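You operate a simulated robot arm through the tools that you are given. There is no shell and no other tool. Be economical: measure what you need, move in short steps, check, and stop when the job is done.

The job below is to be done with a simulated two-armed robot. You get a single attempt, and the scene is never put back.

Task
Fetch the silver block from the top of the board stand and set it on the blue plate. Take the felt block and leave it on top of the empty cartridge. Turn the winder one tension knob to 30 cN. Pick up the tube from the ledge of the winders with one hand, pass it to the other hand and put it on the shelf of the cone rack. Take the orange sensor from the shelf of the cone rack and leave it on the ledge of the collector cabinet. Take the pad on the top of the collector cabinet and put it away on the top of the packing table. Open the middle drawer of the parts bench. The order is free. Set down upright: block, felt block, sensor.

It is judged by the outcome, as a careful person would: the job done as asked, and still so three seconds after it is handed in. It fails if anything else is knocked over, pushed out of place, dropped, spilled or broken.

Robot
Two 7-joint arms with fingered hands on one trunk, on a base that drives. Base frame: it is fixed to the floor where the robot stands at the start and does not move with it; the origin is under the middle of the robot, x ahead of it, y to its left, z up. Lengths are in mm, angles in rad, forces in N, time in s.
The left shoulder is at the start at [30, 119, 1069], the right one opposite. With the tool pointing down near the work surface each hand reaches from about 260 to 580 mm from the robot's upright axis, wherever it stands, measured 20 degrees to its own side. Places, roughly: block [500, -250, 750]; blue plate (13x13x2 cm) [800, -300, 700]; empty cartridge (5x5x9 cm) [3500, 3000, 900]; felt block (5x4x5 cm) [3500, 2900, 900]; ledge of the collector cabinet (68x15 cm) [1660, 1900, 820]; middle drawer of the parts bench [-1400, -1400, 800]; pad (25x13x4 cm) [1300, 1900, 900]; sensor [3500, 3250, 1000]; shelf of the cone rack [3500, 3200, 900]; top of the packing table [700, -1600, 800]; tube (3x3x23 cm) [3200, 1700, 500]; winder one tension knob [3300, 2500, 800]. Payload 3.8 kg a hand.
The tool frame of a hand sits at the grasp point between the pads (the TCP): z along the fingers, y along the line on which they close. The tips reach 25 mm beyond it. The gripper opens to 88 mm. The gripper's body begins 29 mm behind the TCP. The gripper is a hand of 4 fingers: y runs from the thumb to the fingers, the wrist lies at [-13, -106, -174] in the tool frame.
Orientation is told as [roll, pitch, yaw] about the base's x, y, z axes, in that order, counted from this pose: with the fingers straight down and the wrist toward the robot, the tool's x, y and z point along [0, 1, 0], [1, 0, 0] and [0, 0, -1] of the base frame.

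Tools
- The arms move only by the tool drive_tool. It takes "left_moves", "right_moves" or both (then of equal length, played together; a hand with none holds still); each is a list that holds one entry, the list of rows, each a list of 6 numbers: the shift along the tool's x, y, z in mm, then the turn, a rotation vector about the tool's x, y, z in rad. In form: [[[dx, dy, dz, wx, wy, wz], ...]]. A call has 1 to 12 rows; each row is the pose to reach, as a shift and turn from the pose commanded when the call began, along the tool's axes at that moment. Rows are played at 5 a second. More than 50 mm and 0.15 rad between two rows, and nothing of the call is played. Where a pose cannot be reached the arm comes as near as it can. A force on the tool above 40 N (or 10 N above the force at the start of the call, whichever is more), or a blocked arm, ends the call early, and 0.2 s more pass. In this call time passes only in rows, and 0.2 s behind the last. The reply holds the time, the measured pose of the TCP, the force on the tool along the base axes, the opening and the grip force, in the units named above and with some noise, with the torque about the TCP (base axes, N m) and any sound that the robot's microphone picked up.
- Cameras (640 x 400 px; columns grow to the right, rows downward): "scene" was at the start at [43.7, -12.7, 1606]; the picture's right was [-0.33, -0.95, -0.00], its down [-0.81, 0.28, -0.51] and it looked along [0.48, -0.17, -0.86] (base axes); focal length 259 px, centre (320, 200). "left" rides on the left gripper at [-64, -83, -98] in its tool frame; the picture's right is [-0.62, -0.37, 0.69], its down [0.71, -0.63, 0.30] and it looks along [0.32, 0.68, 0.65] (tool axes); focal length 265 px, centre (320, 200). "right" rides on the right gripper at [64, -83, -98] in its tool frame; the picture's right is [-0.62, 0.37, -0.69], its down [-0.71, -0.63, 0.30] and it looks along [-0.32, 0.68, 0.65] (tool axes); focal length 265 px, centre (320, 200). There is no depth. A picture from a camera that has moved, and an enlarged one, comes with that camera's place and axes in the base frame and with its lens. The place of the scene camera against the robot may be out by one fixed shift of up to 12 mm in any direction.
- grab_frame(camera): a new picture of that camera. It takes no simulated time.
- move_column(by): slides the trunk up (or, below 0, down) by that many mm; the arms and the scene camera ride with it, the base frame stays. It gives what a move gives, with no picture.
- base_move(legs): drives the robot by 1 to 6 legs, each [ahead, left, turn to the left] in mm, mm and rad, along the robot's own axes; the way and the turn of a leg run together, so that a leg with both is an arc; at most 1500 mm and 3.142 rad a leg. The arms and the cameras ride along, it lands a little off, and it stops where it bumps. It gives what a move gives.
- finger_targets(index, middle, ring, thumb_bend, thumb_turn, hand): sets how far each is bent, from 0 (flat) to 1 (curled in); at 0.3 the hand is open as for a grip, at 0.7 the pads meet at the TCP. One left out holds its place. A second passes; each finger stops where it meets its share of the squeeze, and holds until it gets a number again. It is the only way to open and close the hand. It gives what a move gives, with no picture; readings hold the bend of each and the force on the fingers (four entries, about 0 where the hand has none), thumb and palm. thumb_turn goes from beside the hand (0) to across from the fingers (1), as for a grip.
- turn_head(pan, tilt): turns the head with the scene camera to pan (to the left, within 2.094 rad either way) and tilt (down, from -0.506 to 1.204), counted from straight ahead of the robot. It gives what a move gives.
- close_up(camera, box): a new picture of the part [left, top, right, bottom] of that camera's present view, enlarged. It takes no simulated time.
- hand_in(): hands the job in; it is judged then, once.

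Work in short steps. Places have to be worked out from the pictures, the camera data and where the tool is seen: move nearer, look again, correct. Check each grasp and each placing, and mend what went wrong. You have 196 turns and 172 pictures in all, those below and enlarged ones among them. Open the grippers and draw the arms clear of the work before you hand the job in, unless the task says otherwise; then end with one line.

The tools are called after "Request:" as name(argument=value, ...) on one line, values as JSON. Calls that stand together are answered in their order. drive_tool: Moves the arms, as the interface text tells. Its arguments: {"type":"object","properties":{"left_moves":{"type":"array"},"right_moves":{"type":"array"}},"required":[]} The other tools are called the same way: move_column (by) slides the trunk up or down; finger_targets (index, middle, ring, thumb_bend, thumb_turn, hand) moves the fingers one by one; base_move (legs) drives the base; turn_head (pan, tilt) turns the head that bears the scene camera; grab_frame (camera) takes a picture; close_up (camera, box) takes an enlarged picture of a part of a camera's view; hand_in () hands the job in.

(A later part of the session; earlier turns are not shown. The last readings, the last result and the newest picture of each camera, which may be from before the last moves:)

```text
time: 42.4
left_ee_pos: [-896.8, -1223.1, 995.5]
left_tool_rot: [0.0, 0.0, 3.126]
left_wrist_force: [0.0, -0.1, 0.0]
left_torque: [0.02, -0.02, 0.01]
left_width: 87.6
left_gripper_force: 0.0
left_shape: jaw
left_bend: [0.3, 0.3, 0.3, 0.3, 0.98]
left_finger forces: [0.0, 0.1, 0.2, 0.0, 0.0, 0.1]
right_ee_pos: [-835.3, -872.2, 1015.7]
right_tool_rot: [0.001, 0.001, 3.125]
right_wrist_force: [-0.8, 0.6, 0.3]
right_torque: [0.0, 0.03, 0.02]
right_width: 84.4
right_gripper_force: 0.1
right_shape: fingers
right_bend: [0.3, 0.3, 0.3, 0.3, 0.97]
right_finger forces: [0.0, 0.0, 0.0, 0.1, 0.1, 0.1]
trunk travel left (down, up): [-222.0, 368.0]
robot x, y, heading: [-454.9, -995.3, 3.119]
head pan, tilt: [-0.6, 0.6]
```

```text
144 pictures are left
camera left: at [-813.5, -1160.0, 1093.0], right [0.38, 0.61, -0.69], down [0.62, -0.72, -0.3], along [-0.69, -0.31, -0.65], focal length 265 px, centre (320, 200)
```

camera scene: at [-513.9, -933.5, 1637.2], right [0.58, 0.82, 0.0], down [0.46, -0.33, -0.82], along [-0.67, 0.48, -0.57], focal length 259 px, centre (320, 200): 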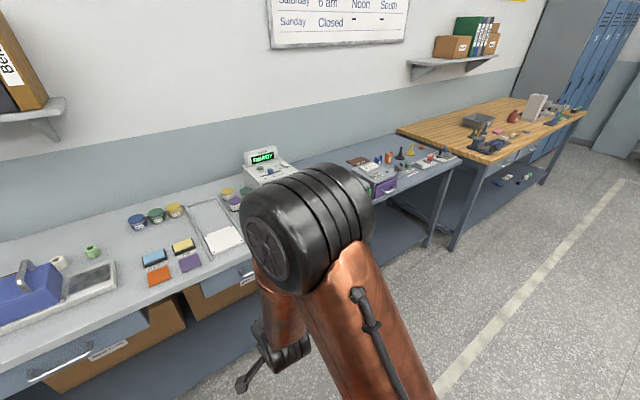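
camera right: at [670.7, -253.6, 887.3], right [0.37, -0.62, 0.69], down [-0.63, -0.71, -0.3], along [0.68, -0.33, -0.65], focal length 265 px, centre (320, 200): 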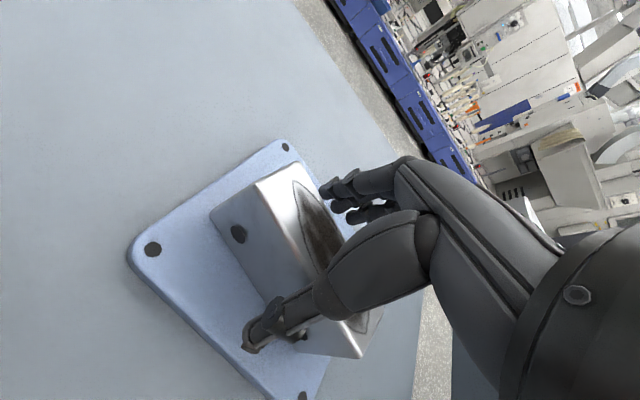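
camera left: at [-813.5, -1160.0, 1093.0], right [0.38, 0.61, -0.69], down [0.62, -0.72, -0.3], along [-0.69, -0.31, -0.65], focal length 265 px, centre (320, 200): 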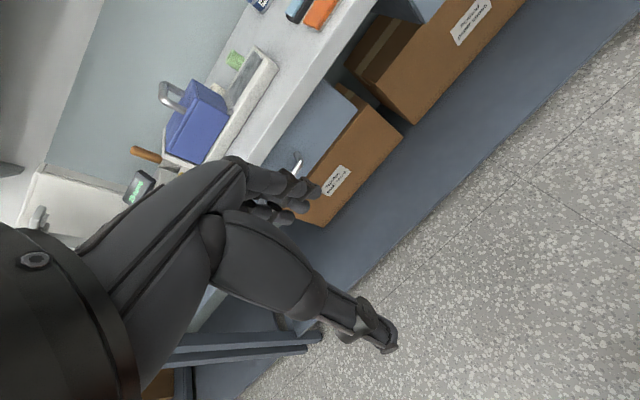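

There are three drawers, under the monitor, the blue box and the coloured pads. The blue-box one at y≈−1345 is the middle, matching the given place. I'll drive closer so the left hand can work on it.

Request:
base_move(legs=[[250, 190, 0.015]])

Request:
turn_head(pan=0.1, tilt=0.95)

Request:
grab_frame(camera="scene")

Request:
grab_frame(camera="left")

```text
time: 44.5
left_ee_pos: [-1142.2, -1420.1, 995.4]
left_tool_rot: [0.0, 0.001, -3.14]
left_wrist_force: [-0.1, -0.2, -0.1]
left_torque: [0.02, 0.01, 0.04]
left_width: 88.2
left_gripper_force: 0.1
left_shape: jaw
left_bend: [0.3, 0.3, 0.3, 0.3, 0.98]
left_finger forces: [0.1, 0.0, 0.0, 0.0, 0.0, 0.1]
right_ee_pos: [-1088.5, -1069.8, 1014.5]
right_tool_rot: [0.001, 0.003, -3.141]
right_wrist_force: [-0.1, 1.0, 0.7]
right_torque: [0.04, 0.02, 0.01]
right_width: 84.4
right_gripper_force: 0.1
right_shape: fingers
right_bend: [0.3, 0.3, 0.3, 0.3, 0.97]
right_finger forces: [0.0, 0.1, 0.0, 0.0, 0.0, 0.1]
trunk travel left (down, up): [-222.0, 368.0]
robot x, y, heading: [-713.9, -1184.2, -3.146]
head pan, tilt: [-0.6, 0.6]
```

```text
time: 45.6
left_ee_pos: [-1142.3, -1419.4, 995.0]
left_tool_rot: [-0.001, 0.001, -3.139]
left_wrist_force: [0.8, 0.7, -0.3]
left_torque: [0.02, 0.0, 0.01]
left_width: 87.6
left_gripper_force: 0.0
left_shape: jaw
left_bend: [0.3, 0.3, 0.3, 0.3, 0.98]
left_finger forces: [0.0, 0.0, 0.0, 0.1, 0.1, 0.0]
right_ee_pos: [-1088.3, -1068.8, 1015.2]
right_tool_rot: [-0.001, 0.003, -3.139]
right_wrist_force: [0.3, 0.3, -0.2]
right_torque: [-0.02, 0.02, 0.04]
right_width: 84.3
right_gripper_force: 0.0
right_shape: fingers
right_bend: [0.3, 0.3, 0.3, 0.3, 0.97]
right_finger forces: [0.1, 0.0, 0.0, 0.1, 0.0, 0.1]
trunk travel left (down, up): [-222.0, 368.0]
robot x, y, heading: [-708.9, -1180.5, -3.138]
head pan, tilt: [0.099, 0.949]
```

```text
143 pictures are left
camera scene: at [-763.7, -1181.0, 1608.8], right [-0.1, 0.99, 0.0], down [0.81, 0.08, -0.58], along [-0.58, -0.06, -0.81], focal length 259 px, centre (320, 200)
```

scene: 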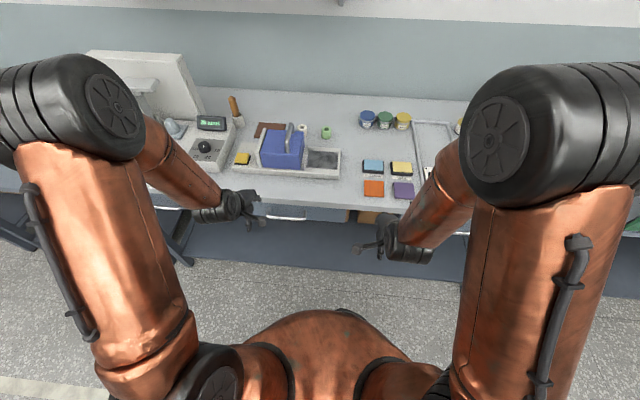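

```text
142 pictures are left
camera left: at [-1059.8, -1356.1, 1093.0], right [0.37, 0.62, -0.69], down [0.63, -0.71, -0.3], along [-0.68, -0.33, -0.65], focal length 265 px, centre (320, 200)
```

left: 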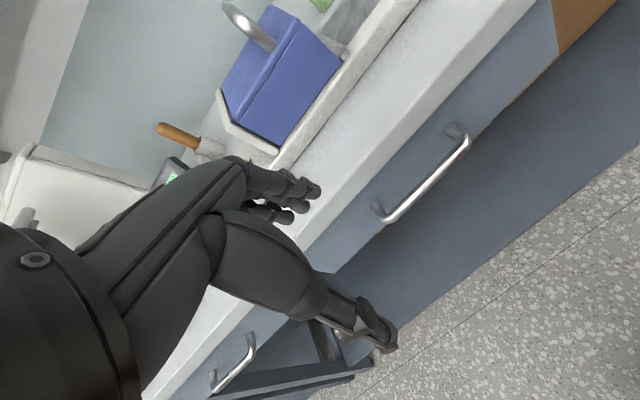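

The handle is a bar around [−1305, −1372, 710], with a ~35 mm gap. I'll lower the trunk and pitch the left hand so the fingers point forward and close vertically on the bar.

Request:
move_column(by=-150)

Request:
drive_tool(left_moves=[[[0, 0, 0, -0.145, 0, 0], [0, 0, 0, -0.29, 0, 0], [0, 0, 0, -0.435, 0, 0], [0, 0, 0, -0.58, 0, 0], [0, 0, 0, -0.725, 0, 0], [0, 0, 0, -0.87, 0, 0], [0, 0, 0, -1.015, 0, 0], [0, 0, 0, -1.16, 0, 0], [0, 0, 0, -1.305, 0, 0], [0, 0, 0, -1.45, 0, 0]]])

Request:
grab_frame(camera="left")

Request:
grab_frame(camera="scene")

```text
time: 47.4
left_ee_pos: [-1142.0, -1420.1, 845.8]
left_tool_rot: [-0.001, 0.0, -3.139]
left_wrist_force: [0.0, 0.2, 0.0]
left_torque: [0.0, -0.01, -0.03]
left_width: 87.7
left_gripper_force: 0.1
left_shape: jaw
left_bend: [0.3, 0.3, 0.3, 0.3, 0.98]
left_finger forces: [0.0, 0.1, 0.0, 0.1, 0.0, 0.1]
right_ee_pos: [-1088.4, -1069.3, 865.6]
right_tool_rot: [0.001, 0.001, -3.14]
right_wrist_force: [0.6, -0.1, -0.4]
right_torque: [0.0, 0.0, 0.02]
right_width: 84.3
right_gripper_force: 0.2
right_shape: fingers
right_bend: [0.3, 0.3, 0.3, 0.3, 0.97]
right_finger forces: [0.0, 0.0, 0.0, 0.0, 0.1, 0.1]
trunk travel left (down, up): [-72.0, 518.0]
robot x, y, heading: [-709.3, -1185.2, -3.141]
head pan, tilt: [0.099, 0.949]
```

```text
time: 49.5
left_ee_pos: [-1141.2, -1420.8, 845.7]
left_tool_rot: [0.004, -1.452, -3.142]
left_wrist_force: [-0.5, -0.6, -0.3]
left_torque: [0.01, 0.02, 0.0]
left_width: 87.8
left_gripper_force: 0.1
left_shape: jaw
left_bend: [0.3, 0.3, 0.3, 0.3, 0.98]
left_finger forces: [0.0, 0.0, 0.0, 0.0, 0.1, 0.0]
right_ee_pos: [-1087.7, -1070.2, 865.6]
right_tool_rot: [0.001, 0.002, -3.138]
right_wrist_force: [0.2, -0.1, 0.2]
right_torque: [-0.03, 0.01, 0.02]
right_width: 84.6
right_gripper_force: 0.1
right_shape: fingers
right_bend: [0.3, 0.3, 0.3, 0.3, 0.97]
right_finger forces: [0.1, 0.1, 0.1, 0.0, 0.1, 0.1]
trunk travel left (down, up): [-72.0, 518.0]
robot x, y, heading: [-710.5, -1184.6, -3.14]
head pan, tilt: [0.099, 0.949]
```

```text
141 pictures are left
camera left: at [-1035.7, -1356.3, 773.7], right [-0.65, 0.62, -0.45], down [-0.23, -0.72, -0.66], along [-0.73, -0.33, 0.6], focal length 265 px, centre (320, 200)
```

left: 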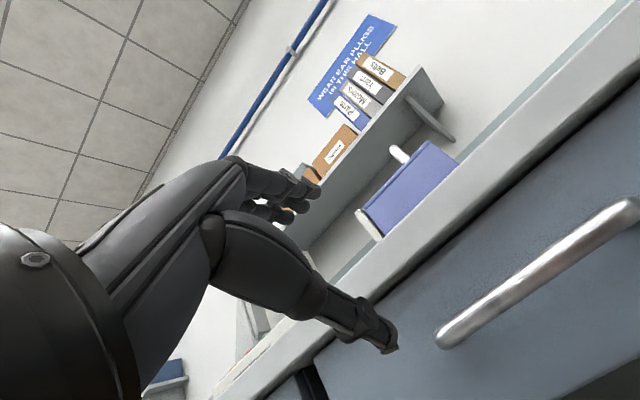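

```text
140 pictures are left
camera scene: at [-763.5, -1181.3, 1458.8], right [-0.1, 0.99, 0.0], down [0.81, 0.08, -0.58], along [-0.58, -0.06, -0.81], focal length 259 px, centre (320, 200)
```

scene: 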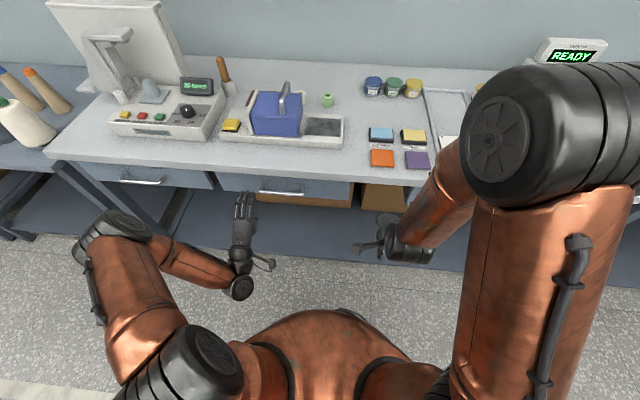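

The refined handle bar position is [−1256, −1368, 782]. I'll align laterally and vertically in front of it, then check.

Request:
drive_tool(left_moves=[[[-18, -17, 18, 0, 0, 0], [-36, -34, 36, 0, 0, 0], [-53, -49, 55, 0, 0, 0]]])

Request:
grab_frame(camera="left")

Request:
close_up(camera="scene", box=[180, 140, 380, 280])

```text
time: 50.4
left_ee_pos: [-1189.9, -1368.1, 790.4]
left_tool_rot: [0.005, -1.451, 3.14]
left_wrist_force: [0.4, 1.2, 0.6]
left_torque: [-0.02, 0.0, -0.01]
left_width: 87.6
left_gripper_force: 0.0
left_shape: jaw
left_bend: [0.3, 0.3, 0.3, 0.3, 0.98]
left_finger forces: [0.0, 0.0, 0.0, 0.0, 0.0, 0.1]
right_ee_pos: [-1087.0, -1069.4, 864.6]
right_tool_rot: [0.0, 0.002, -3.14]
right_wrist_force: [0.0, 0.8, 0.1]
right_torque: [-0.02, 0.01, -0.02]
right_width: 84.5
right_gripper_force: 0.2
right_shape: fingers
right_bend: [0.3, 0.3, 0.3, 0.3, 0.97]
right_finger forces: [0.1, 0.0, 0.0, 0.1, 0.0, 0.0]
trunk travel left (down, up): [-72.0, 518.0]
robot x, y, heading: [-709.3, -1182.3, -3.141]
head pan, tilt: [0.099, 0.949]
```

```text
139 pictures are left
camera left: at [-1084.1, -1304.1, 719.6], right [-0.65, 0.62, -0.45], down [-0.22, -0.72, -0.66], along [-0.73, -0.33, 0.6], focal length 265 px, centre (320, 200)
```

left: 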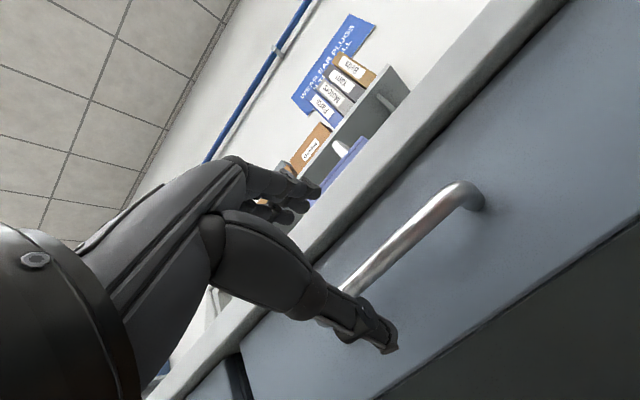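

```text
2.86 times, centred on (280, 210) of scene
camera zoom: at [-763.9, -1180.8, 1458.8], right [-0.1, 0.99, 0.0], down [0.81, 0.08, -0.58], along [-0.58, -0.06, -0.81], focal length 741 px, centre (434, 171)
```

zoom: 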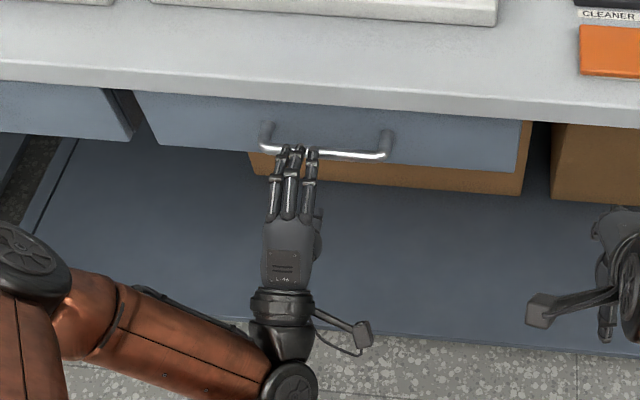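

The bar is verified at z≈782. I'll shift 15 mm toward its middle and move forward to enclose it.

Request:
drive_tool(left_moves=[[[-15, 0, 20, 0, 0, 0], [-15, 0, 40, 0, 0, 0], [-15, 0, 55, 0, 0, 0], [-15, 0, 64, 0, 0, 0]]])

Request:
close_up(camera="scene", box=[200, 140, 360, 240])

Request:
grab_frame(camera="left")

```text
time: 51.4
left_ee_pos: [-1254.9, -1351.6, 783.2]
left_tool_rot: [-0.002, -1.452, -3.137]
left_wrist_force: [-0.3, -0.1, 0.2]
left_torque: [0.02, -0.02, -0.02]
left_width: 87.6
left_gripper_force: 0.1
left_shape: jaw
left_bend: [0.3, 0.3, 0.3, 0.3, 0.98]
left_finger forces: [0.1, 0.1, 0.0, 0.1, 0.0, 0.0]
right_ee_pos: [-1088.3, -1067.8, 864.6]
right_tool_rot: [0.001, 0.001, -3.141]
right_wrist_force: [-0.1, 0.6, -0.2]
right_torque: [0.0, -0.02, 0.0]
right_width: 84.5
right_gripper_force: 0.0
right_shape: fingers
right_bend: [0.3, 0.3, 0.3, 0.3, 0.97]
right_finger forces: [0.1, 0.0, 0.0, 0.0, 0.1, 0.0]
trunk travel left (down, up): [-72.0, 518.0]
robot x, y, heading: [-712.1, -1182.2, -3.139]
head pan, tilt: [0.099, 0.949]
```

```text
4.00 times, centred on (280, 190) of scene
camera zoom: at [-763.6, -1181.0, 1458.8], right [-0.1, 0.99, 0.0], down [0.81, 0.08, -0.58], along [-0.58, -0.06, -0.81], focal length 1037 px, centre (480, 240)
```

zoom: 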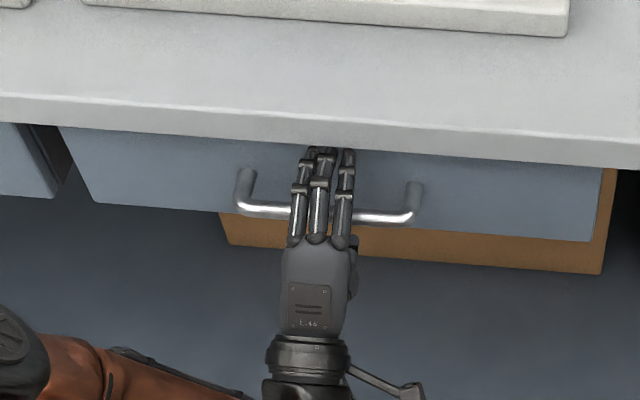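

```text
136 pictures are left
camera left: at [-1148.1, -1288.1, 710.9], right [-0.64, 0.62, -0.45], down [-0.22, -0.71, -0.66], along [-0.73, -0.33, 0.6], focal length 265 px, centre (320, 200)
```

left: 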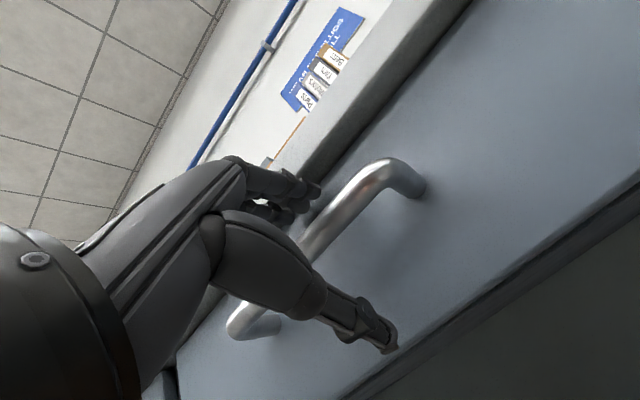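

The bar is between the fingers and thumb. Closing.

Request:
finger_targets(hand="left", index=0.85, middle=0.85, ring=0.85, thumb_bend=0.75)

Request:
grab_frame(camera="left")

```text
time: 52.4
left_ee_pos: [-1254.9, -1352.4, 782.9]
left_tool_rot: [-0.002, -1.449, -3.135]
left_wrist_force: [0.2, -1.0, -0.1]
left_torque: [0.04, -0.17, -0.48]
left_width: 0.0
left_gripper_force: 24.2
left_shape: fingers
left_bend: [0.77, 0.83, 0.81, 0.74, 0.97]
left_finger forces: [0.0, 6.1, 13.2, 0.0, 29.0, 0.0]
right_ee_pos: [-1088.4, -1069.0, 865.2]
right_tool_rot: [0.0, 0.0, -3.139]
right_wrist_force: [-0.2, -0.2, 0.5]
right_torque: [0.0, -0.01, 0.0]
right_width: 84.7
right_gripper_force: 0.1
right_shape: fingers
right_bend: [0.3, 0.3, 0.3, 0.3, 0.97]
right_finger forces: [0.1, 0.1, 0.0, 0.1, 0.1, 0.0]
trunk travel left (down, up): [-72.0, 518.0]
robot x, y, heading: [-713.2, -1182.7, -3.136]
head pan, tilt: [0.099, 0.949]
```

```text
135 pictures are left
camera left: at [-1147.6, -1288.2, 710.9], right [-0.64, 0.62, -0.45], down [-0.22, -0.71, -0.66], along [-0.73, -0.33, 0.6], focal length 265 px, centre (320, 200)
```

left: 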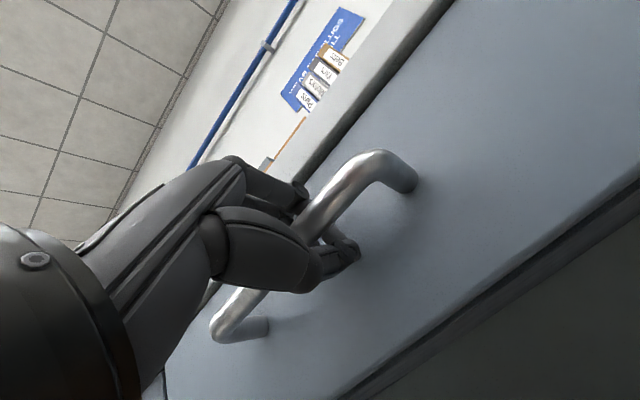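

The fingers are hooked round the bar. I'll pull the drawer by driving back.

Request:
base_move(legs=[[-120, 0, 0]])

Request:
grab_frame(camera="scene")

```text
time: 53.6
left_ee_pos: [-1134.6, -1351.8, 783.9]
left_tool_rot: [-0.002, -1.449, -3.138]
left_wrist_force: [0.8, -0.9, -3.7]
left_torque: [0.07, -0.21, -0.52]
left_width: 0.0
left_gripper_force: 26.2
left_shape: fingers
left_bend: [0.77, 0.83, 0.82, 0.75, 0.97]
left_finger forces: [0.0, 7.4, 14.9, 0.1, 31.3, 0.0]
right_ee_pos: [-967.6, -1068.3, 864.7]
right_tool_rot: [-0.001, 0.002, -3.139]
right_wrist_force: [0.6, 0.0, 1.3]
right_torque: [0.03, 0.04, -0.03]
right_width: 84.4
right_gripper_force: 0.2
right_shape: fingers
right_bend: [0.3, 0.3, 0.3, 0.3, 0.97]
right_finger forces: [0.0, 0.0, 0.0, 0.0, 0.0, 0.0]
trunk travel left (down, up): [-72.0, 518.0]
robot x, y, heading: [-589.2, -1184.8, -3.138]
head pan, tilt: [0.099, 0.949]
```

```text
134 pictures are left
camera scene: at [-642.7, -1181.1, 1458.8], right [-0.1, 0.99, 0.0], down [0.81, 0.08, -0.58], along [-0.58, -0.06, -0.81], focal length 259 px, centre (320, 200)
```

scene: 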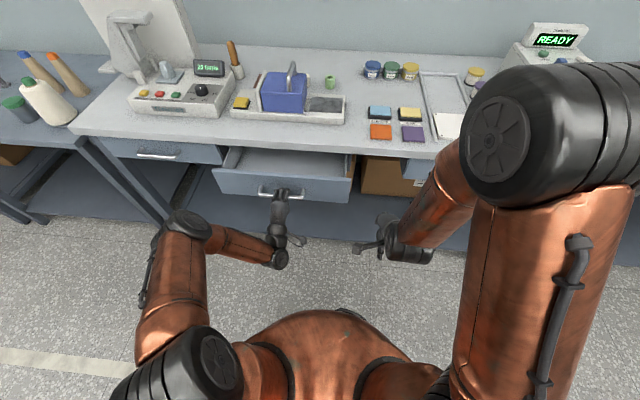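

The drawer is coming out freely. I'll pull another 130 mm.

Request:
base_move(legs=[[-130, 0, 0]])

Request:
grab_frame(camera="scene")

```text
time: 54.9
left_ee_pos: [-999.3, -1351.0, 783.0]
left_tool_rot: [-0.003, -1.449, -3.142]
left_wrist_force: [1.1, -4.6, -2.2]
left_torque: [0.05, -0.17, -0.5]
left_width: 0.1
left_gripper_force: 27.1
left_shape: fingers
left_bend: [0.78, 0.83, 0.82, 0.75, 0.98]
left_finger forces: [0.1, 7.0, 15.0, 0.0, 31.8, 0.0]
right_ee_pos: [-834.3, -1068.9, 866.5]
right_tool_rot: [-0.001, 0.0, 3.142]
right_wrist_force: [0.6, -0.6, 0.5]
right_torque: [0.01, -0.01, -0.02]
right_width: 84.9
right_gripper_force: 0.1
right_shape: fingers
right_bend: [0.3, 0.3, 0.3, 0.3, 0.97]
right_finger forces: [0.0, 0.0, 0.1, 0.0, 0.0, 0.1]
trunk travel left (down, up): [-72.0, 518.0]
robot x, y, heading: [-457.9, -1183.1, 3.141]
head pan, tilt: [0.099, 0.949]
```

```text
133 pictures are left
camera scene: at [-508.1, -1181.4, 1458.8], right [-0.1, 1.0, 0.0], down [0.81, 0.08, -0.58], along [-0.58, -0.06, -0.81], focal length 259 px, centre (320, 200)
```

scene: 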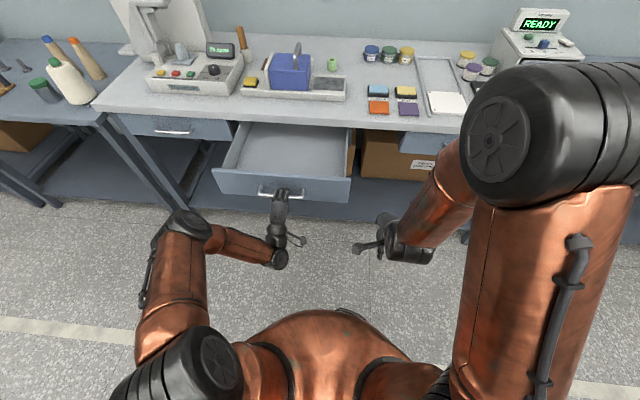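

Opened 250 mm with no stop felt. One more gentle pull to see whether it's at its limit.

Request:
base_move(legs=[[-50, 0, 0]])

Request:
grab_frame(camera="left")

```text
time: 55.8
left_ee_pos: [-949.7, -1350.3, 781.2]
left_tool_rot: [0.002, -1.448, 3.14]
left_wrist_force: [0.6, -4.8, -1.8]
left_torque: [0.04, -0.14, -0.51]
left_width: 0.2
left_gripper_force: 27.2
left_shape: fingers
left_bend: [0.78, 0.83, 0.82, 0.75, 0.98]
left_finger forces: [0.0, 6.9, 15.5, 0.0, 32.6, 0.0]
right_ee_pos: [-781.0, -1068.5, 865.7]
right_tool_rot: [-0.001, 0.001, 3.139]
right_wrist_force: [0.1, 0.4, 0.4]
right_torque: [0.01, 0.0, 0.01]
right_width: 84.3
right_gripper_force: 0.0
right_shape: fingers
right_bend: [0.3, 0.3, 0.3, 0.3, 0.97]
right_finger forces: [0.0, 0.1, 0.1, 0.1, 0.0, 0.0]
trunk travel left (down, up): [-72.0, 518.0]
robot x, y, heading: [-402.4, -1185.1, 3.139]
head pan, tilt: [0.099, 0.949]
```

```text
132 pictures are left
camera left: at [-841.2, -1287.1, 710.5], right [-0.64, 0.62, -0.45], down [-0.23, -0.71, -0.66], along [-0.73, -0.32, 0.6], focal length 265 px, centre (320, 200)
```

left: 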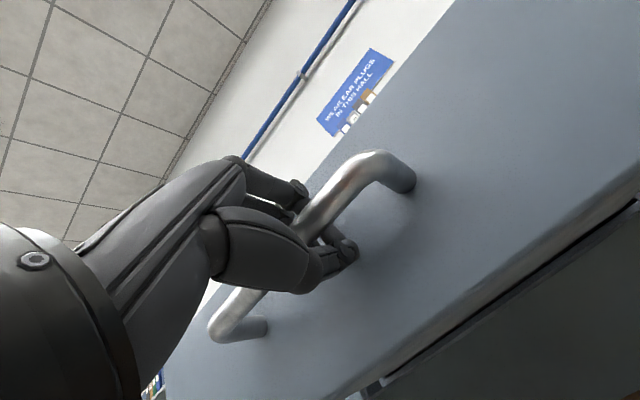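

The drawer is open about 300 mm, which is ample. I'll release and back away.

Request:
finger_targets(hand="left", index=0.3, middle=0.3, ring=0.3, thumb_bend=0.3)

Request:
base_move(legs=[[-140, 0, 0]])

Request:
grab_frame(camera="scene")

```text
time: 56.8
left_ee_pos: [-949.7, -1350.4, 781.7]
left_tool_rot: [0.009, -1.447, 3.134]
left_wrist_force: [-0.1, -0.4, -0.3]
left_torque: [0.02, -0.04, 0.01]
left_width: 84.4
left_gripper_force: 0.1
left_shape: fingers
left_bend: [0.3, 0.3, 0.3, 0.3, 0.97]
left_finger forces: [0.1, 0.0, 0.0, 0.1, 0.1, 0.1]
right_ee_pos: [-780.7, -1067.3, 865.6]
right_tool_rot: [0.0, 0.001, 3.138]
right_wrist_force: [-0.4, -0.5, 0.5]
right_torque: [-0.03, -0.02, -0.01]
right_width: 84.8
right_gripper_force: 0.2
right_shape: fingers
right_bend: [0.3, 0.3, 0.3, 0.3, 0.97]
right_finger forces: [0.1, 0.0, 0.0, 0.0, 0.0, 0.1]
trunk travel left (down, up): [-72.0, 518.0]
robot x, y, heading: [-404.5, -1184.8, 3.137]
head pan, tilt: [0.099, 0.949]
```

```text
time: 58.2
left_ee_pos: [-804.7, -1350.4, 782.5]
left_tool_rot: [0.007, -1.449, 3.133]
left_wrist_force: [-0.4, 0.6, -0.1]
left_torque: [0.04, -0.03, 0.0]
left_width: 84.5
left_gripper_force: 0.1
left_shape: fingers
left_bend: [0.3, 0.3, 0.3, 0.3, 0.97]
left_finger forces: [0.0, 0.0, 0.1, 0.0, 0.0, 0.1]
right_ee_pos: [-636.2, -1067.3, 866.5]
right_tool_rot: [0.002, 0.001, 3.139]
right_wrist_force: [-0.1, 0.0, -0.1]
right_torque: [0.02, 0.02, 0.0]
right_width: 84.6
right_gripper_force: 0.1
right_shape: fingers
right_bend: [0.3, 0.3, 0.3, 0.3, 0.97]
right_finger forces: [0.0, 0.0, 0.0, 0.0, 0.1, 0.1]
trunk travel left (down, up): [-72.0, 518.0]
robot x, y, heading: [-257.5, -1181.0, 3.142]
head pan, tilt: [0.099, 0.949]
```

```text
131 pictures are left
camera scene: at [-312.3, -1180.7, 1458.9], right [-0.1, 1.0, 0.0], down [0.81, 0.08, -0.58], along [-0.58, -0.06, -0.81], focal length 259 px, centre (320, 200)
```

scene: 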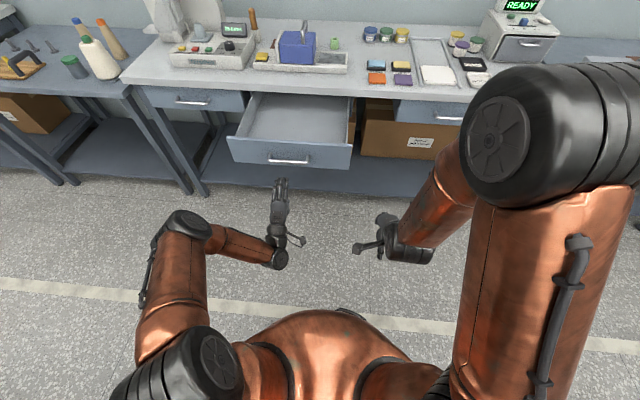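

The middle drawer is open, with a closed one on either side. I'll bring the left hand back to fingers-down, raise the trunk, then head for the collector cabinet.

Request:
drive_tool(left_moves=[[[0, 0, 0, 0.145, 0, 0], [0, 0, 0, 0.29, 0, 0], [0, 0, 0, 0.435, 0, 0], [0, 0, 0, 0.58, 0, 0], [0, 0, 0, 0.725, 0, 0], [0, 0, 0, 0.87, 0, 0], [0, 0, 0, 1.015, 0, 0], [0, 0, 0, 1.16, 0, 0], [0, 0, 0, 1.305, 0, 0], [0, 0, 0, 1.45, 0, 0]]])

Request:
move_column(by=150)

Request:
base_move(legs=[[0, 0, -1.571], [1500, 0, 0], [400, 0, 0]])

Request:
turn_head(pan=-0.7, tilt=0.45)

Request:
grab_frame(camera="scene")

```text
time: 60.4
left_ee_pos: [-805.5, -1350.7, 782.2]
left_tool_rot: [0.0, 0.005, 3.142]
left_wrist_force: [0.7, 0.8, 0.6]
left_torque: [0.01, 0.01, -0.05]
left_width: 84.7
left_gripper_force: 0.1
left_shape: fingers
left_bend: [0.3, 0.3, 0.3, 0.3, 0.97]
left_finger forces: [0.0, 0.1, 0.0, 0.1, 0.1, 0.0]
right_ee_pos: [-637.1, -1066.1, 865.4]
right_tool_rot: [0.001, 0.001, 3.139]
right_wrist_force: [-0.4, 0.4, 0.1]
right_torque: [0.02, -0.02, -0.02]
right_width: 84.2
right_gripper_force: 0.2
right_shape: fingers
right_bend: [0.3, 0.3, 0.3, 0.3, 0.97]
right_finger forces: [0.1, 0.1, 0.0, 0.0, 0.1, 0.0]
trunk travel left (down, up): [-72.0, 518.0]
robot x, y, heading: [-261.8, -1181.6, 3.138]
head pan, tilt: [0.099, 0.949]
```

```text
time: 62.1
left_ee_pos: [-806.2, -1350.2, 932.0]
left_tool_rot: [0.002, 0.005, 3.14]
left_wrist_force: [0.0, 0.0, -0.3]
left_torque: [0.01, 0.03, -0.03]
left_width: 84.8
left_gripper_force: 0.2
left_shape: fingers
left_bend: [0.3, 0.3, 0.3, 0.3, 0.97]
left_finger forces: [0.1, 0.1, 0.1, 0.0, 0.0, 0.1]
right_ee_pos: [-638.4, -1067.3, 1015.5]
right_tool_rot: [-0.001, 0.001, 3.14]
right_wrist_force: [-0.1, 0.1, -0.4]
right_torque: [0.06, -0.01, 0.01]
right_width: 84.5
right_gripper_force: 0.2
right_shape: fingers
right_bend: [0.3, 0.3, 0.3, 0.3, 0.97]
right_finger forces: [0.0, 0.1, 0.0, 0.0, 0.0, 0.0]
trunk travel left (down, up): [-222.0, 368.0]
robot x, y, heading: [-258.9, -1183.3, 3.136]
head pan, tilt: [0.099, 0.949]
```

```text
time: 75.5
left_ee_pos: [-436.6, 1273.2, 931.6]
left_tool_rot: [0.0, 0.003, 1.584]
left_wrist_force: [-1.0, 0.5, 0.2]
left_torque: [0.01, 0.01, 0.01]
left_width: 84.6
left_gripper_force: 0.1
left_shape: fingers
left_bend: [0.3, 0.3, 0.3, 0.3, 0.97]
left_finger forces: [0.0, 0.0, 0.0, 0.0, 0.0, 0.0]
right_ee_pos: [-149.7, 1109.5, 1015.3]
right_tool_rot: [-0.001, 0.002, 1.585]
right_wrist_force: [-0.6, 0.9, 0.4]
right_torque: [-0.06, 0.03, 0.0]
right_width: 84.7
right_gripper_force: 0.1
right_shape: fingers
right_bend: [0.3, 0.3, 0.3, 0.3, 0.97]
right_finger forces: [0.0, 0.0, 0.0, 0.1, 0.0, 0.0]
trunk travel left (down, up): [-222.0, 368.0]
robot x, y, heading: [-257.4, 730.7, 1.59]
head pan, tilt: [0.099, 0.949]
```

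```text
time: 76.7
left_ee_pos: [-436.1, 1271.0, 931.6]
left_tool_rot: [0.001, 0.004, 1.584]
left_wrist_force: [0.2, 0.3, 0.3]
left_torque: [-0.01, 0.0, 0.01]
left_width: 84.5
left_gripper_force: 0.0
left_shape: fingers
left_bend: [0.3, 0.3, 0.3, 0.3, 0.97]
left_finger forces: [0.0, 0.1, 0.0, 0.0, 0.0, 0.0]
right_ee_pos: [-151.3, 1110.1, 1015.8]
right_tool_rot: [0.0, 0.002, 1.585]
right_wrist_force: [0.5, 0.2, 0.5]
right_torque: [0.0, 0.01, 0.01]
right_width: 84.5
right_gripper_force: 0.0
right_shape: fingers
right_bend: [0.3, 0.3, 0.3, 0.3, 0.97]
right_finger forces: [0.0, 0.1, 0.0, 0.1, 0.1, 0.1]
trunk travel left (down, up): [-222.0, 368.0]
robot x, y, heading: [-260.3, 726.9, 1.587]
head pan, tilt: [-0.7, 0.45]
```

```text
130 pictures are left
camera scene: at [-202.3, 790.6, 1650.7], right [0.77, -0.63, 0.0], down [-0.28, -0.34, -0.9], along [0.57, 0.7, -0.44], focal length 259 px, centre (320, 200)
```

scene: 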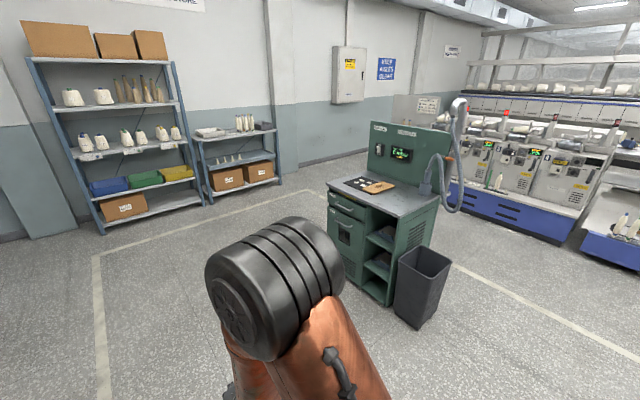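

The green collector cabinet is ahead to the right. Zooming in on it.

Request:
close_up(camera="scene", box=[310, 90, 490, 220])

Request:
close_up(camera="scene", box=[440, 20, 640, 260])

```text
3.08 times, centred on (400, 155) of scene
camera zoom: at [-202.3, 790.6, 1650.7], right [0.77, -0.63, 0.0], down [-0.28, -0.34, -0.9], along [0.57, 0.7, -0.44], focal length 798 px, centre (74, 338)
```

zoom: 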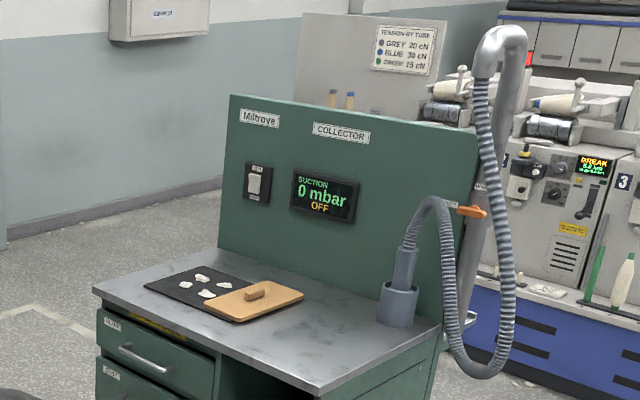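

```text
1.67 times, centred on (540, 140) of scene
camera zoom: at [-202.3, 790.6, 1650.7], right [0.77, -0.63, 0.0], down [-0.28, -0.34, -0.9], along [0.57, 0.7, -0.44], focal length 432 px, centre (-47, 300)
```

zoom: 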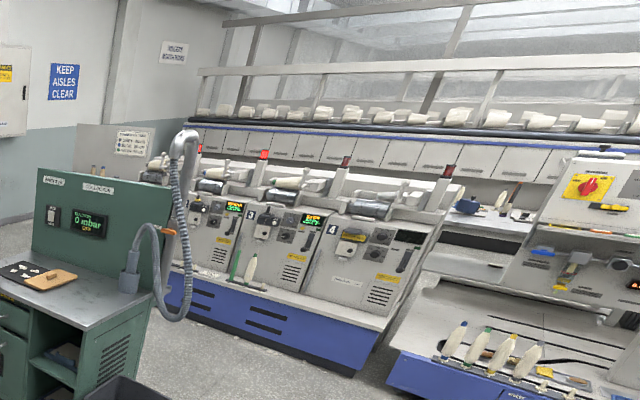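

The pad (wooden board with a grip) lies at x 1140–1355, y 1820–1955 on top of the cabinet, and the cabinet front is at x≈1000. I'll retract the left hand, raise the trunk, and drive around to face it along +x.

Request:
drive_tool(left_moves=[[[0, -40, -30, 0, 0, 0], [0, -80, -60, 0, 0, 0], [0, -120, -90, 0, 0, 0]]])

Request:
move_column(by=120)

Request:
base_move(legs=[[1350, 0, 0], [0, 0, -1.587], [800, 0, 0]])

Request:
turn_head(pan=-0.2, tilt=0.7)

Request:
grab_frame(camera="scene")

```text
time: 77.5
left_ee_pos: [-436.3, 1150.2, 1024.9]
left_tool_rot: [0.0, 0.002, 1.586]
left_wrist_force: [-0.4, -0.3, -0.2]
left_torque: [0.05, 0.01, 0.02]
left_width: 84.5
left_gripper_force: 0.0
left_shape: fingers
left_bend: [0.3, 0.3, 0.3, 0.3, 0.97]
left_finger forces: [0.0, 0.0, 0.0, 0.1, 0.0, 0.0]
right_ee_pos: [-151.6, 1105.8, 1016.0]
right_tool_rot: [0.0, -0.001, 1.587]
right_wrist_force: [0.2, 0.1, -0.1]
right_torque: [0.01, -0.01, -0.02]
right_width: 84.4
right_gripper_force: 0.0
right_shape: fingers
right_bend: [0.3, 0.3, 0.3, 0.3, 0.97]
right_finger forces: [0.0, 0.0, 0.0, 0.1, 0.0, 0.1]
trunk travel left (down, up): [-222.0, 368.0]
robot x, y, heading: [-259.5, 728.4, 1.585]
head pan, tilt: [-0.7, 0.45]
```

```text
time: 79.0
left_ee_pos: [-437.6, 1152.6, 1143.8]
left_tool_rot: [0.001, 0.003, 1.585]
left_wrist_force: [-0.9, -0.5, 0.7]
left_torque: [-0.02, -0.02, 0.01]
left_width: 84.7
left_gripper_force: 0.1
left_shape: fingers
left_bend: [0.3, 0.3, 0.3, 0.3, 0.97]
left_finger forces: [0.1, 0.1, 0.0, 0.0, 0.1, 0.1]
right_ee_pos: [-149.9, 1108.1, 1135.6]
right_tool_rot: [0.0, 0.001, 1.586]
right_wrist_force: [0.2, -0.1, 0.1]
right_torque: [0.0, -0.02, 0.0]
right_width: 84.7
right_gripper_force: 0.0
right_shape: fingers
right_bend: [0.3, 0.3, 0.3, 0.3, 0.97]
right_finger forces: [0.0, 0.1, 0.1, 0.1, 0.1, 0.1]
trunk travel left (down, up): [-342.0, 248.0]
robot x, y, heading: [-259.1, 730.2, 1.586]
head pan, tilt: [-0.7, 0.45]
```

```text
time: 93.3
left_ee_pos: [951.6, 2209.8, 1143.5]
left_tool_rot: [0.0, 0.003, -0.031]
left_wrist_force: [0.2, 0.2, 0.0]
left_torque: [0.0, 0.04, 0.02]
left_width: 84.7
left_gripper_force: 0.2
left_shape: fingers
left_bend: [0.3, 0.3, 0.3, 0.3, 0.97]
left_finger forces: [0.0, 0.0, 0.1, 0.0, 0.0, 0.0]
right_ee_pos: [896.5, 1925.0, 1134.3]
right_tool_rot: [0.0, 0.001, -0.032]
right_wrist_force: [-0.1, -0.1, 0.8]
right_torque: [0.0, -0.03, -0.02]
right_width: 84.5
right_gripper_force: 0.1
right_shape: fingers
right_bend: [0.3, 0.3, 0.3, 0.3, 0.97]
right_finger forces: [0.0, 0.0, 0.1, 0.0, 0.1, 0.0]
trunk travel left (down, up): [-342.0, 248.0]
robot x, y, heading: [520.7, 2051.4, -0.037]
head pan, tilt: [-0.7, 0.45]
```

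```text
time: 94.3
left_ee_pos: [952.2, 2209.6, 1142.5]
left_tool_rot: [0.0, 0.004, -0.032]
left_wrist_force: [0.0, -0.7, 0.2]
left_torque: [0.01, 0.01, -0.02]
left_width: 84.7
left_gripper_force: 0.0
left_shape: fingers
left_bend: [0.3, 0.3, 0.3, 0.3, 0.97]
left_finger forces: [0.0, 0.0, 0.0, 0.0, 0.0, 0.1]
right_ee_pos: [894.8, 1925.4, 1135.2]
right_tool_rot: [0.0, 0.001, -0.031]
right_wrist_force: [-0.7, -0.5, -0.1]
right_torque: [0.0, -0.01, -0.01]
right_width: 84.4
right_gripper_force: 0.0
right_shape: fingers
right_bend: [0.3, 0.3, 0.3, 0.3, 0.97]
right_finger forces: [0.0, 0.0, 0.0, 0.0, 0.1, 0.0]
trunk travel left (down, up): [-342.0, 248.0]
robot x, y, heading: [520.6, 2053.5, -0.03]
head pan, tilt: [-0.201, 0.7]
```

```text
127 pictures are left
camera scene: at [584.3, 2042.9, 1748.6], right [-0.23, -0.97, 0.0], down [-0.63, 0.15, -0.77], along [0.74, -0.18, -0.64], focal length 259 px, centre (320, 200)
```

scene: 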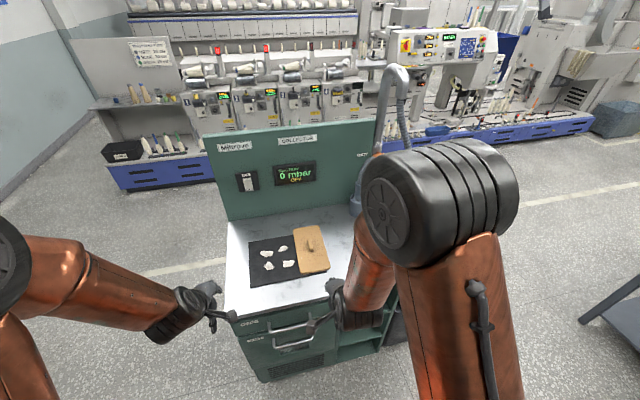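

Good view of the pad and, beyond it, the winders and cone rack. I'll take close-ups of both.

Request:
close_up(camera="scene", box=[220, 200, 360, 320])

Request:
close_up(camera="scene", box=[80, 30, 240, 200])

Request:
grab_frame(camera="right")

```text
3.33 times, centred on (290, 260) of scene
camera zoom: at [584.3, 2042.9, 1748.6], right [-0.23, -0.97, 0.0], down [-0.63, 0.15, -0.77], along [0.74, -0.18, -0.64], focal length 864 px, centre (420, 0)
```

zoom: 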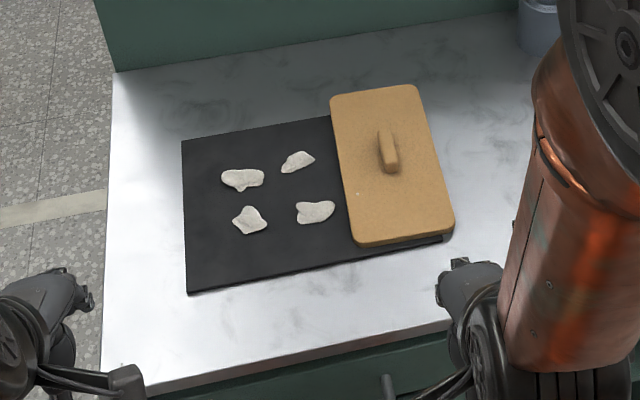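

```text
2.35 times, centred on (160, 115) of scene
camera zoom: at [584.3, 2042.9, 1748.6], right [-0.23, -0.97, 0.0], down [-0.63, 0.15, -0.77], along [0.74, -0.18, -0.64], focal length 610 px, centre (696, 400)
```

zoom: 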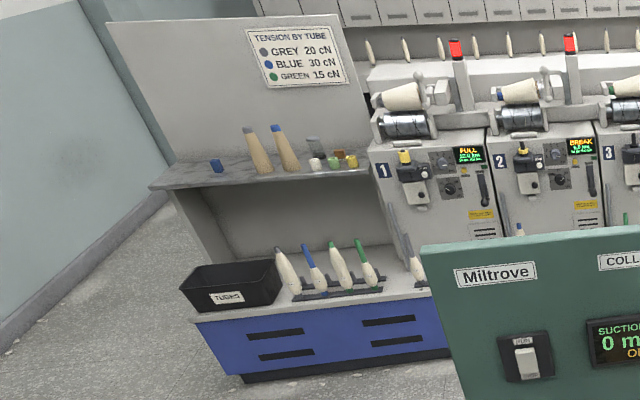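

```text
124 pictures are left
camera right: at [813.5, 1992.7, 1233.7], right [0.35, -0.63, 0.69], down [-0.65, -0.69, -0.3], along [0.67, -0.35, -0.65], focal length 265 px, centre (320, 200)
```

right: 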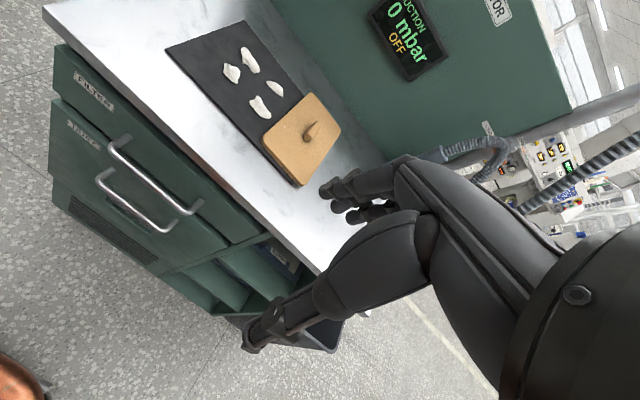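

I'll go 140 mm closer and swing the right hand over the pad, yawed 90° so its fingers close across the handle.

Request:
base_move(legs=[[140, 0, 0.03]])

Request:
drive_tool(right_moves=[[[0, 20, 0, 0, 0, -0.145], [0, 40, 0, 0, 0, -0.29], [0, 60, 0, 0, 0, -0.435], [0, 80, 0, 0, 0, -0.58], [0, 100, 0, 0, 0, -0.725], [0, 120, 0, 0, 0, -0.87], [0, 140, 0, 0, 0, -1.015], [0, 160, 0, 0, 0, -1.16], [0, 180, 0, 0, 0, -1.305], [0, 200, 0, 0, 0, -1.45], [0, 220, 0, 0, 0, -1.571]]])

Request:
grab_frame(camera="right")

Request:
grab_frame(camera="scene")

```text
time: 95.6
left_ee_pos: [1085.0, 2219.8, 1144.0]
left_tool_rot: [-0.001, 0.003, -0.002]
left_wrist_force: [0.4, 0.4, -0.3]
left_torque: [0.02, -0.02, 0.0]
left_width: 84.5
left_gripper_force: 0.1
left_shape: fingers
left_bend: [0.3, 0.3, 0.3, 0.3, 0.97]
left_finger forces: [0.0, 0.0, 0.0, 0.1, 0.1, 0.0]
right_ee_pos: [1037.3, 1935.7, 1135.2]
right_tool_rot: [0.001, 0.003, -0.001]
right_wrist_force: [0.5, -0.2, 0.8]
right_torque: [-0.01, 0.02, 0.0]
right_width: 84.3
right_gripper_force: 0.2
right_shape: fingers
right_bend: [0.3, 0.3, 0.3, 0.3, 0.97]
right_finger forces: [0.1, 0.0, 0.1, 0.0, 0.0, 0.1]
trunk travel left (down, up): [-342.0, 248.0]
robot x, y, heading: [660.0, 2050.9, -0.003]
head pan, tilt: [-0.201, 0.7]
```

```text
time: 98.0
left_ee_pos: [1084.8, 2220.8, 1143.6]
left_tool_rot: [0.0, 0.004, 0.0]
left_wrist_force: [-0.3, 1.0, -0.5]
left_torque: [0.04, 0.01, -0.05]
left_width: 84.4
left_gripper_force: 0.1
left_shape: fingers
left_bend: [0.3, 0.3, 0.3, 0.3, 0.97]
left_finger forces: [0.0, 0.0, 0.0, 0.0, 0.0, 0.1]
right_ee_pos: [1256.8, 1934.3, 1135.0]
right_tool_rot: [0.004, 0.0, 1.572]
right_wrist_force: [-0.4, 0.2, 0.3]
right_torque: [-0.03, 0.03, -0.01]
right_width: 84.6
right_gripper_force: 0.1
right_shape: fingers
right_bend: [0.3, 0.3, 0.3, 0.3, 0.97]
right_finger forces: [0.0, 0.0, 0.0, 0.0, 0.1, 0.0]
trunk travel left (down, up): [-342.0, 248.0]
robot x, y, heading: [659.6, 2051.0, -0.001]
head pan, tilt: [-0.201, 0.7]
```

```text
123 pictures are left
camera right: at [1192.3, 1851.1, 1232.6], right [0.62, 0.37, 0.69], down [0.71, -0.63, -0.31], along [0.32, 0.68, -0.65], focal length 265 px, centre (320, 200)
```

right: 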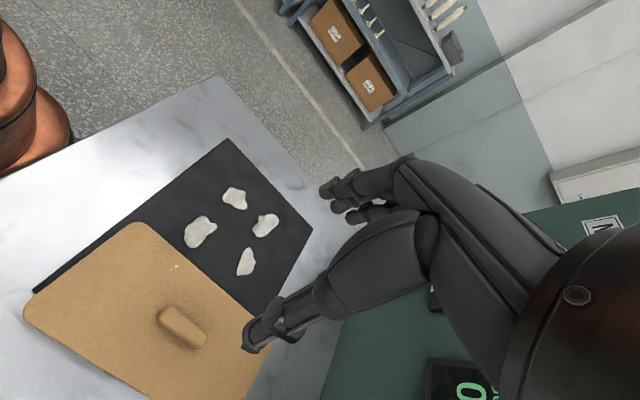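

```text
122 pictures are left
camera scene: at [723.7, 2043.3, 1748.5], right [-0.2, -0.98, 0.0], down [-0.63, 0.13, -0.76], along [0.75, -0.15, -0.64], focal length 259 px, centre (320, 200)
```

scene: 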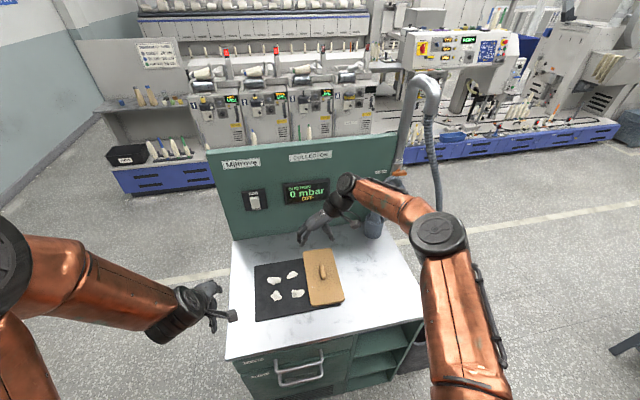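

Two wrist views agree on the handle top at [1294, 1908, 878], and the cabinet front edge is x≈1070. I'll creep 80 mm ahead and lower the hand over the handle.

Request:
base_move(legs=[[80, 0, 0]])

Request:
drive_tool(right_moves=[[[14, -8, 40, 0, 0, 0], [28, -16, 80, 0, 0, 0], [42, -24, 120, 0, 0, 0], [43, -25, 165, 0, 0, 0]]])

Request:
grab_frame(camera="right")

```text
time: 99.0
left_ee_pos: [1165.6, 2220.8, 1143.9]
left_tool_rot: [-0.001, 0.006, 0.0]
left_wrist_force: [0.2, -0.3, -0.4]
left_torque: [0.03, -0.01, 0.0]
left_width: 84.5
left_gripper_force: 0.0
left_shape: fingers
left_bend: [0.3, 0.3, 0.3, 0.3, 0.97]
left_finger forces: [0.0, 0.0, 0.0, 0.0, 0.1, 0.0]
right_ee_pos: [1338.8, 1933.3, 1134.4]
right_tool_rot: [0.004, 0.001, 1.571]
right_wrist_force: [-0.2, -0.2, -1.0]
right_torque: [0.01, 0.04, 0.0]
right_width: 84.7
right_gripper_force: 0.0
right_shape: fingers
right_bend: [0.3, 0.3, 0.3, 0.3, 0.97]
right_finger forces: [0.0, 0.0, 0.0, 0.1, 0.0, 0.1]
trunk travel left (down, up): [-342.0, 248.0]
robot x, y, heading: [739.2, 2044.8, -0.001]
head pan, tilt: [-0.201, 0.7]
```

```text
time: 100.0
left_ee_pos: [1165.0, 2219.8, 1143.2]
left_tool_rot: [0.0, 0.005, 0.0]
left_wrist_force: [-0.3, -1.0, 0.1]
left_torque: [0.01, 0.0, 0.02]
left_width: 84.7
left_gripper_force: 0.1
left_shape: fingers
left_bend: [0.3, 0.3, 0.3, 0.3, 0.97]
left_finger forces: [0.0, 0.0, 0.1, 0.1, 0.1, 0.0]
right_ee_pos: [1291.2, 1908.8, 970.1]
right_tool_rot: [0.001, -0.002, 1.572]
right_wrist_force: [-0.5, 0.4, 0.1]
right_torque: [0.01, 0.01, 0.0]
right_width: 84.8
right_gripper_force: 0.1
right_shape: fingers
right_bend: [0.3, 0.3, 0.3, 0.3, 0.97]
right_finger forces: [0.1, 0.1, 0.0, 0.0, 0.1, 0.1]
trunk travel left (down, up): [-342.0, 248.0]
robot x, y, heading: [740.0, 2050.6, -0.002]
head pan, tilt: [-0.201, 0.7]
```

```text
121 pictures are left
camera right: at [1226.8, 1826.1, 1068.7], right [0.62, 0.37, 0.69], down [0.71, -0.63, -0.31], along [0.32, 0.68, -0.65], focal length 265 px, centre (320, 200)
```

right: 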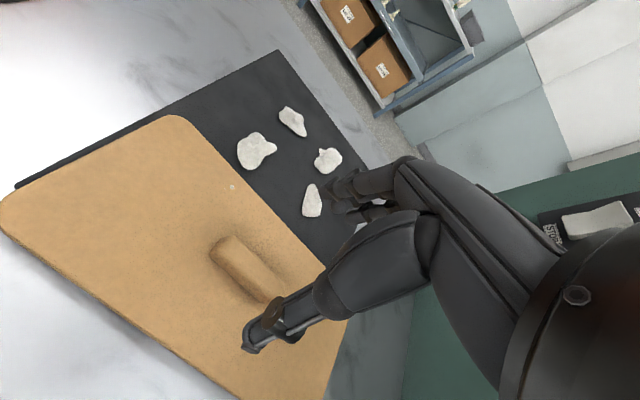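

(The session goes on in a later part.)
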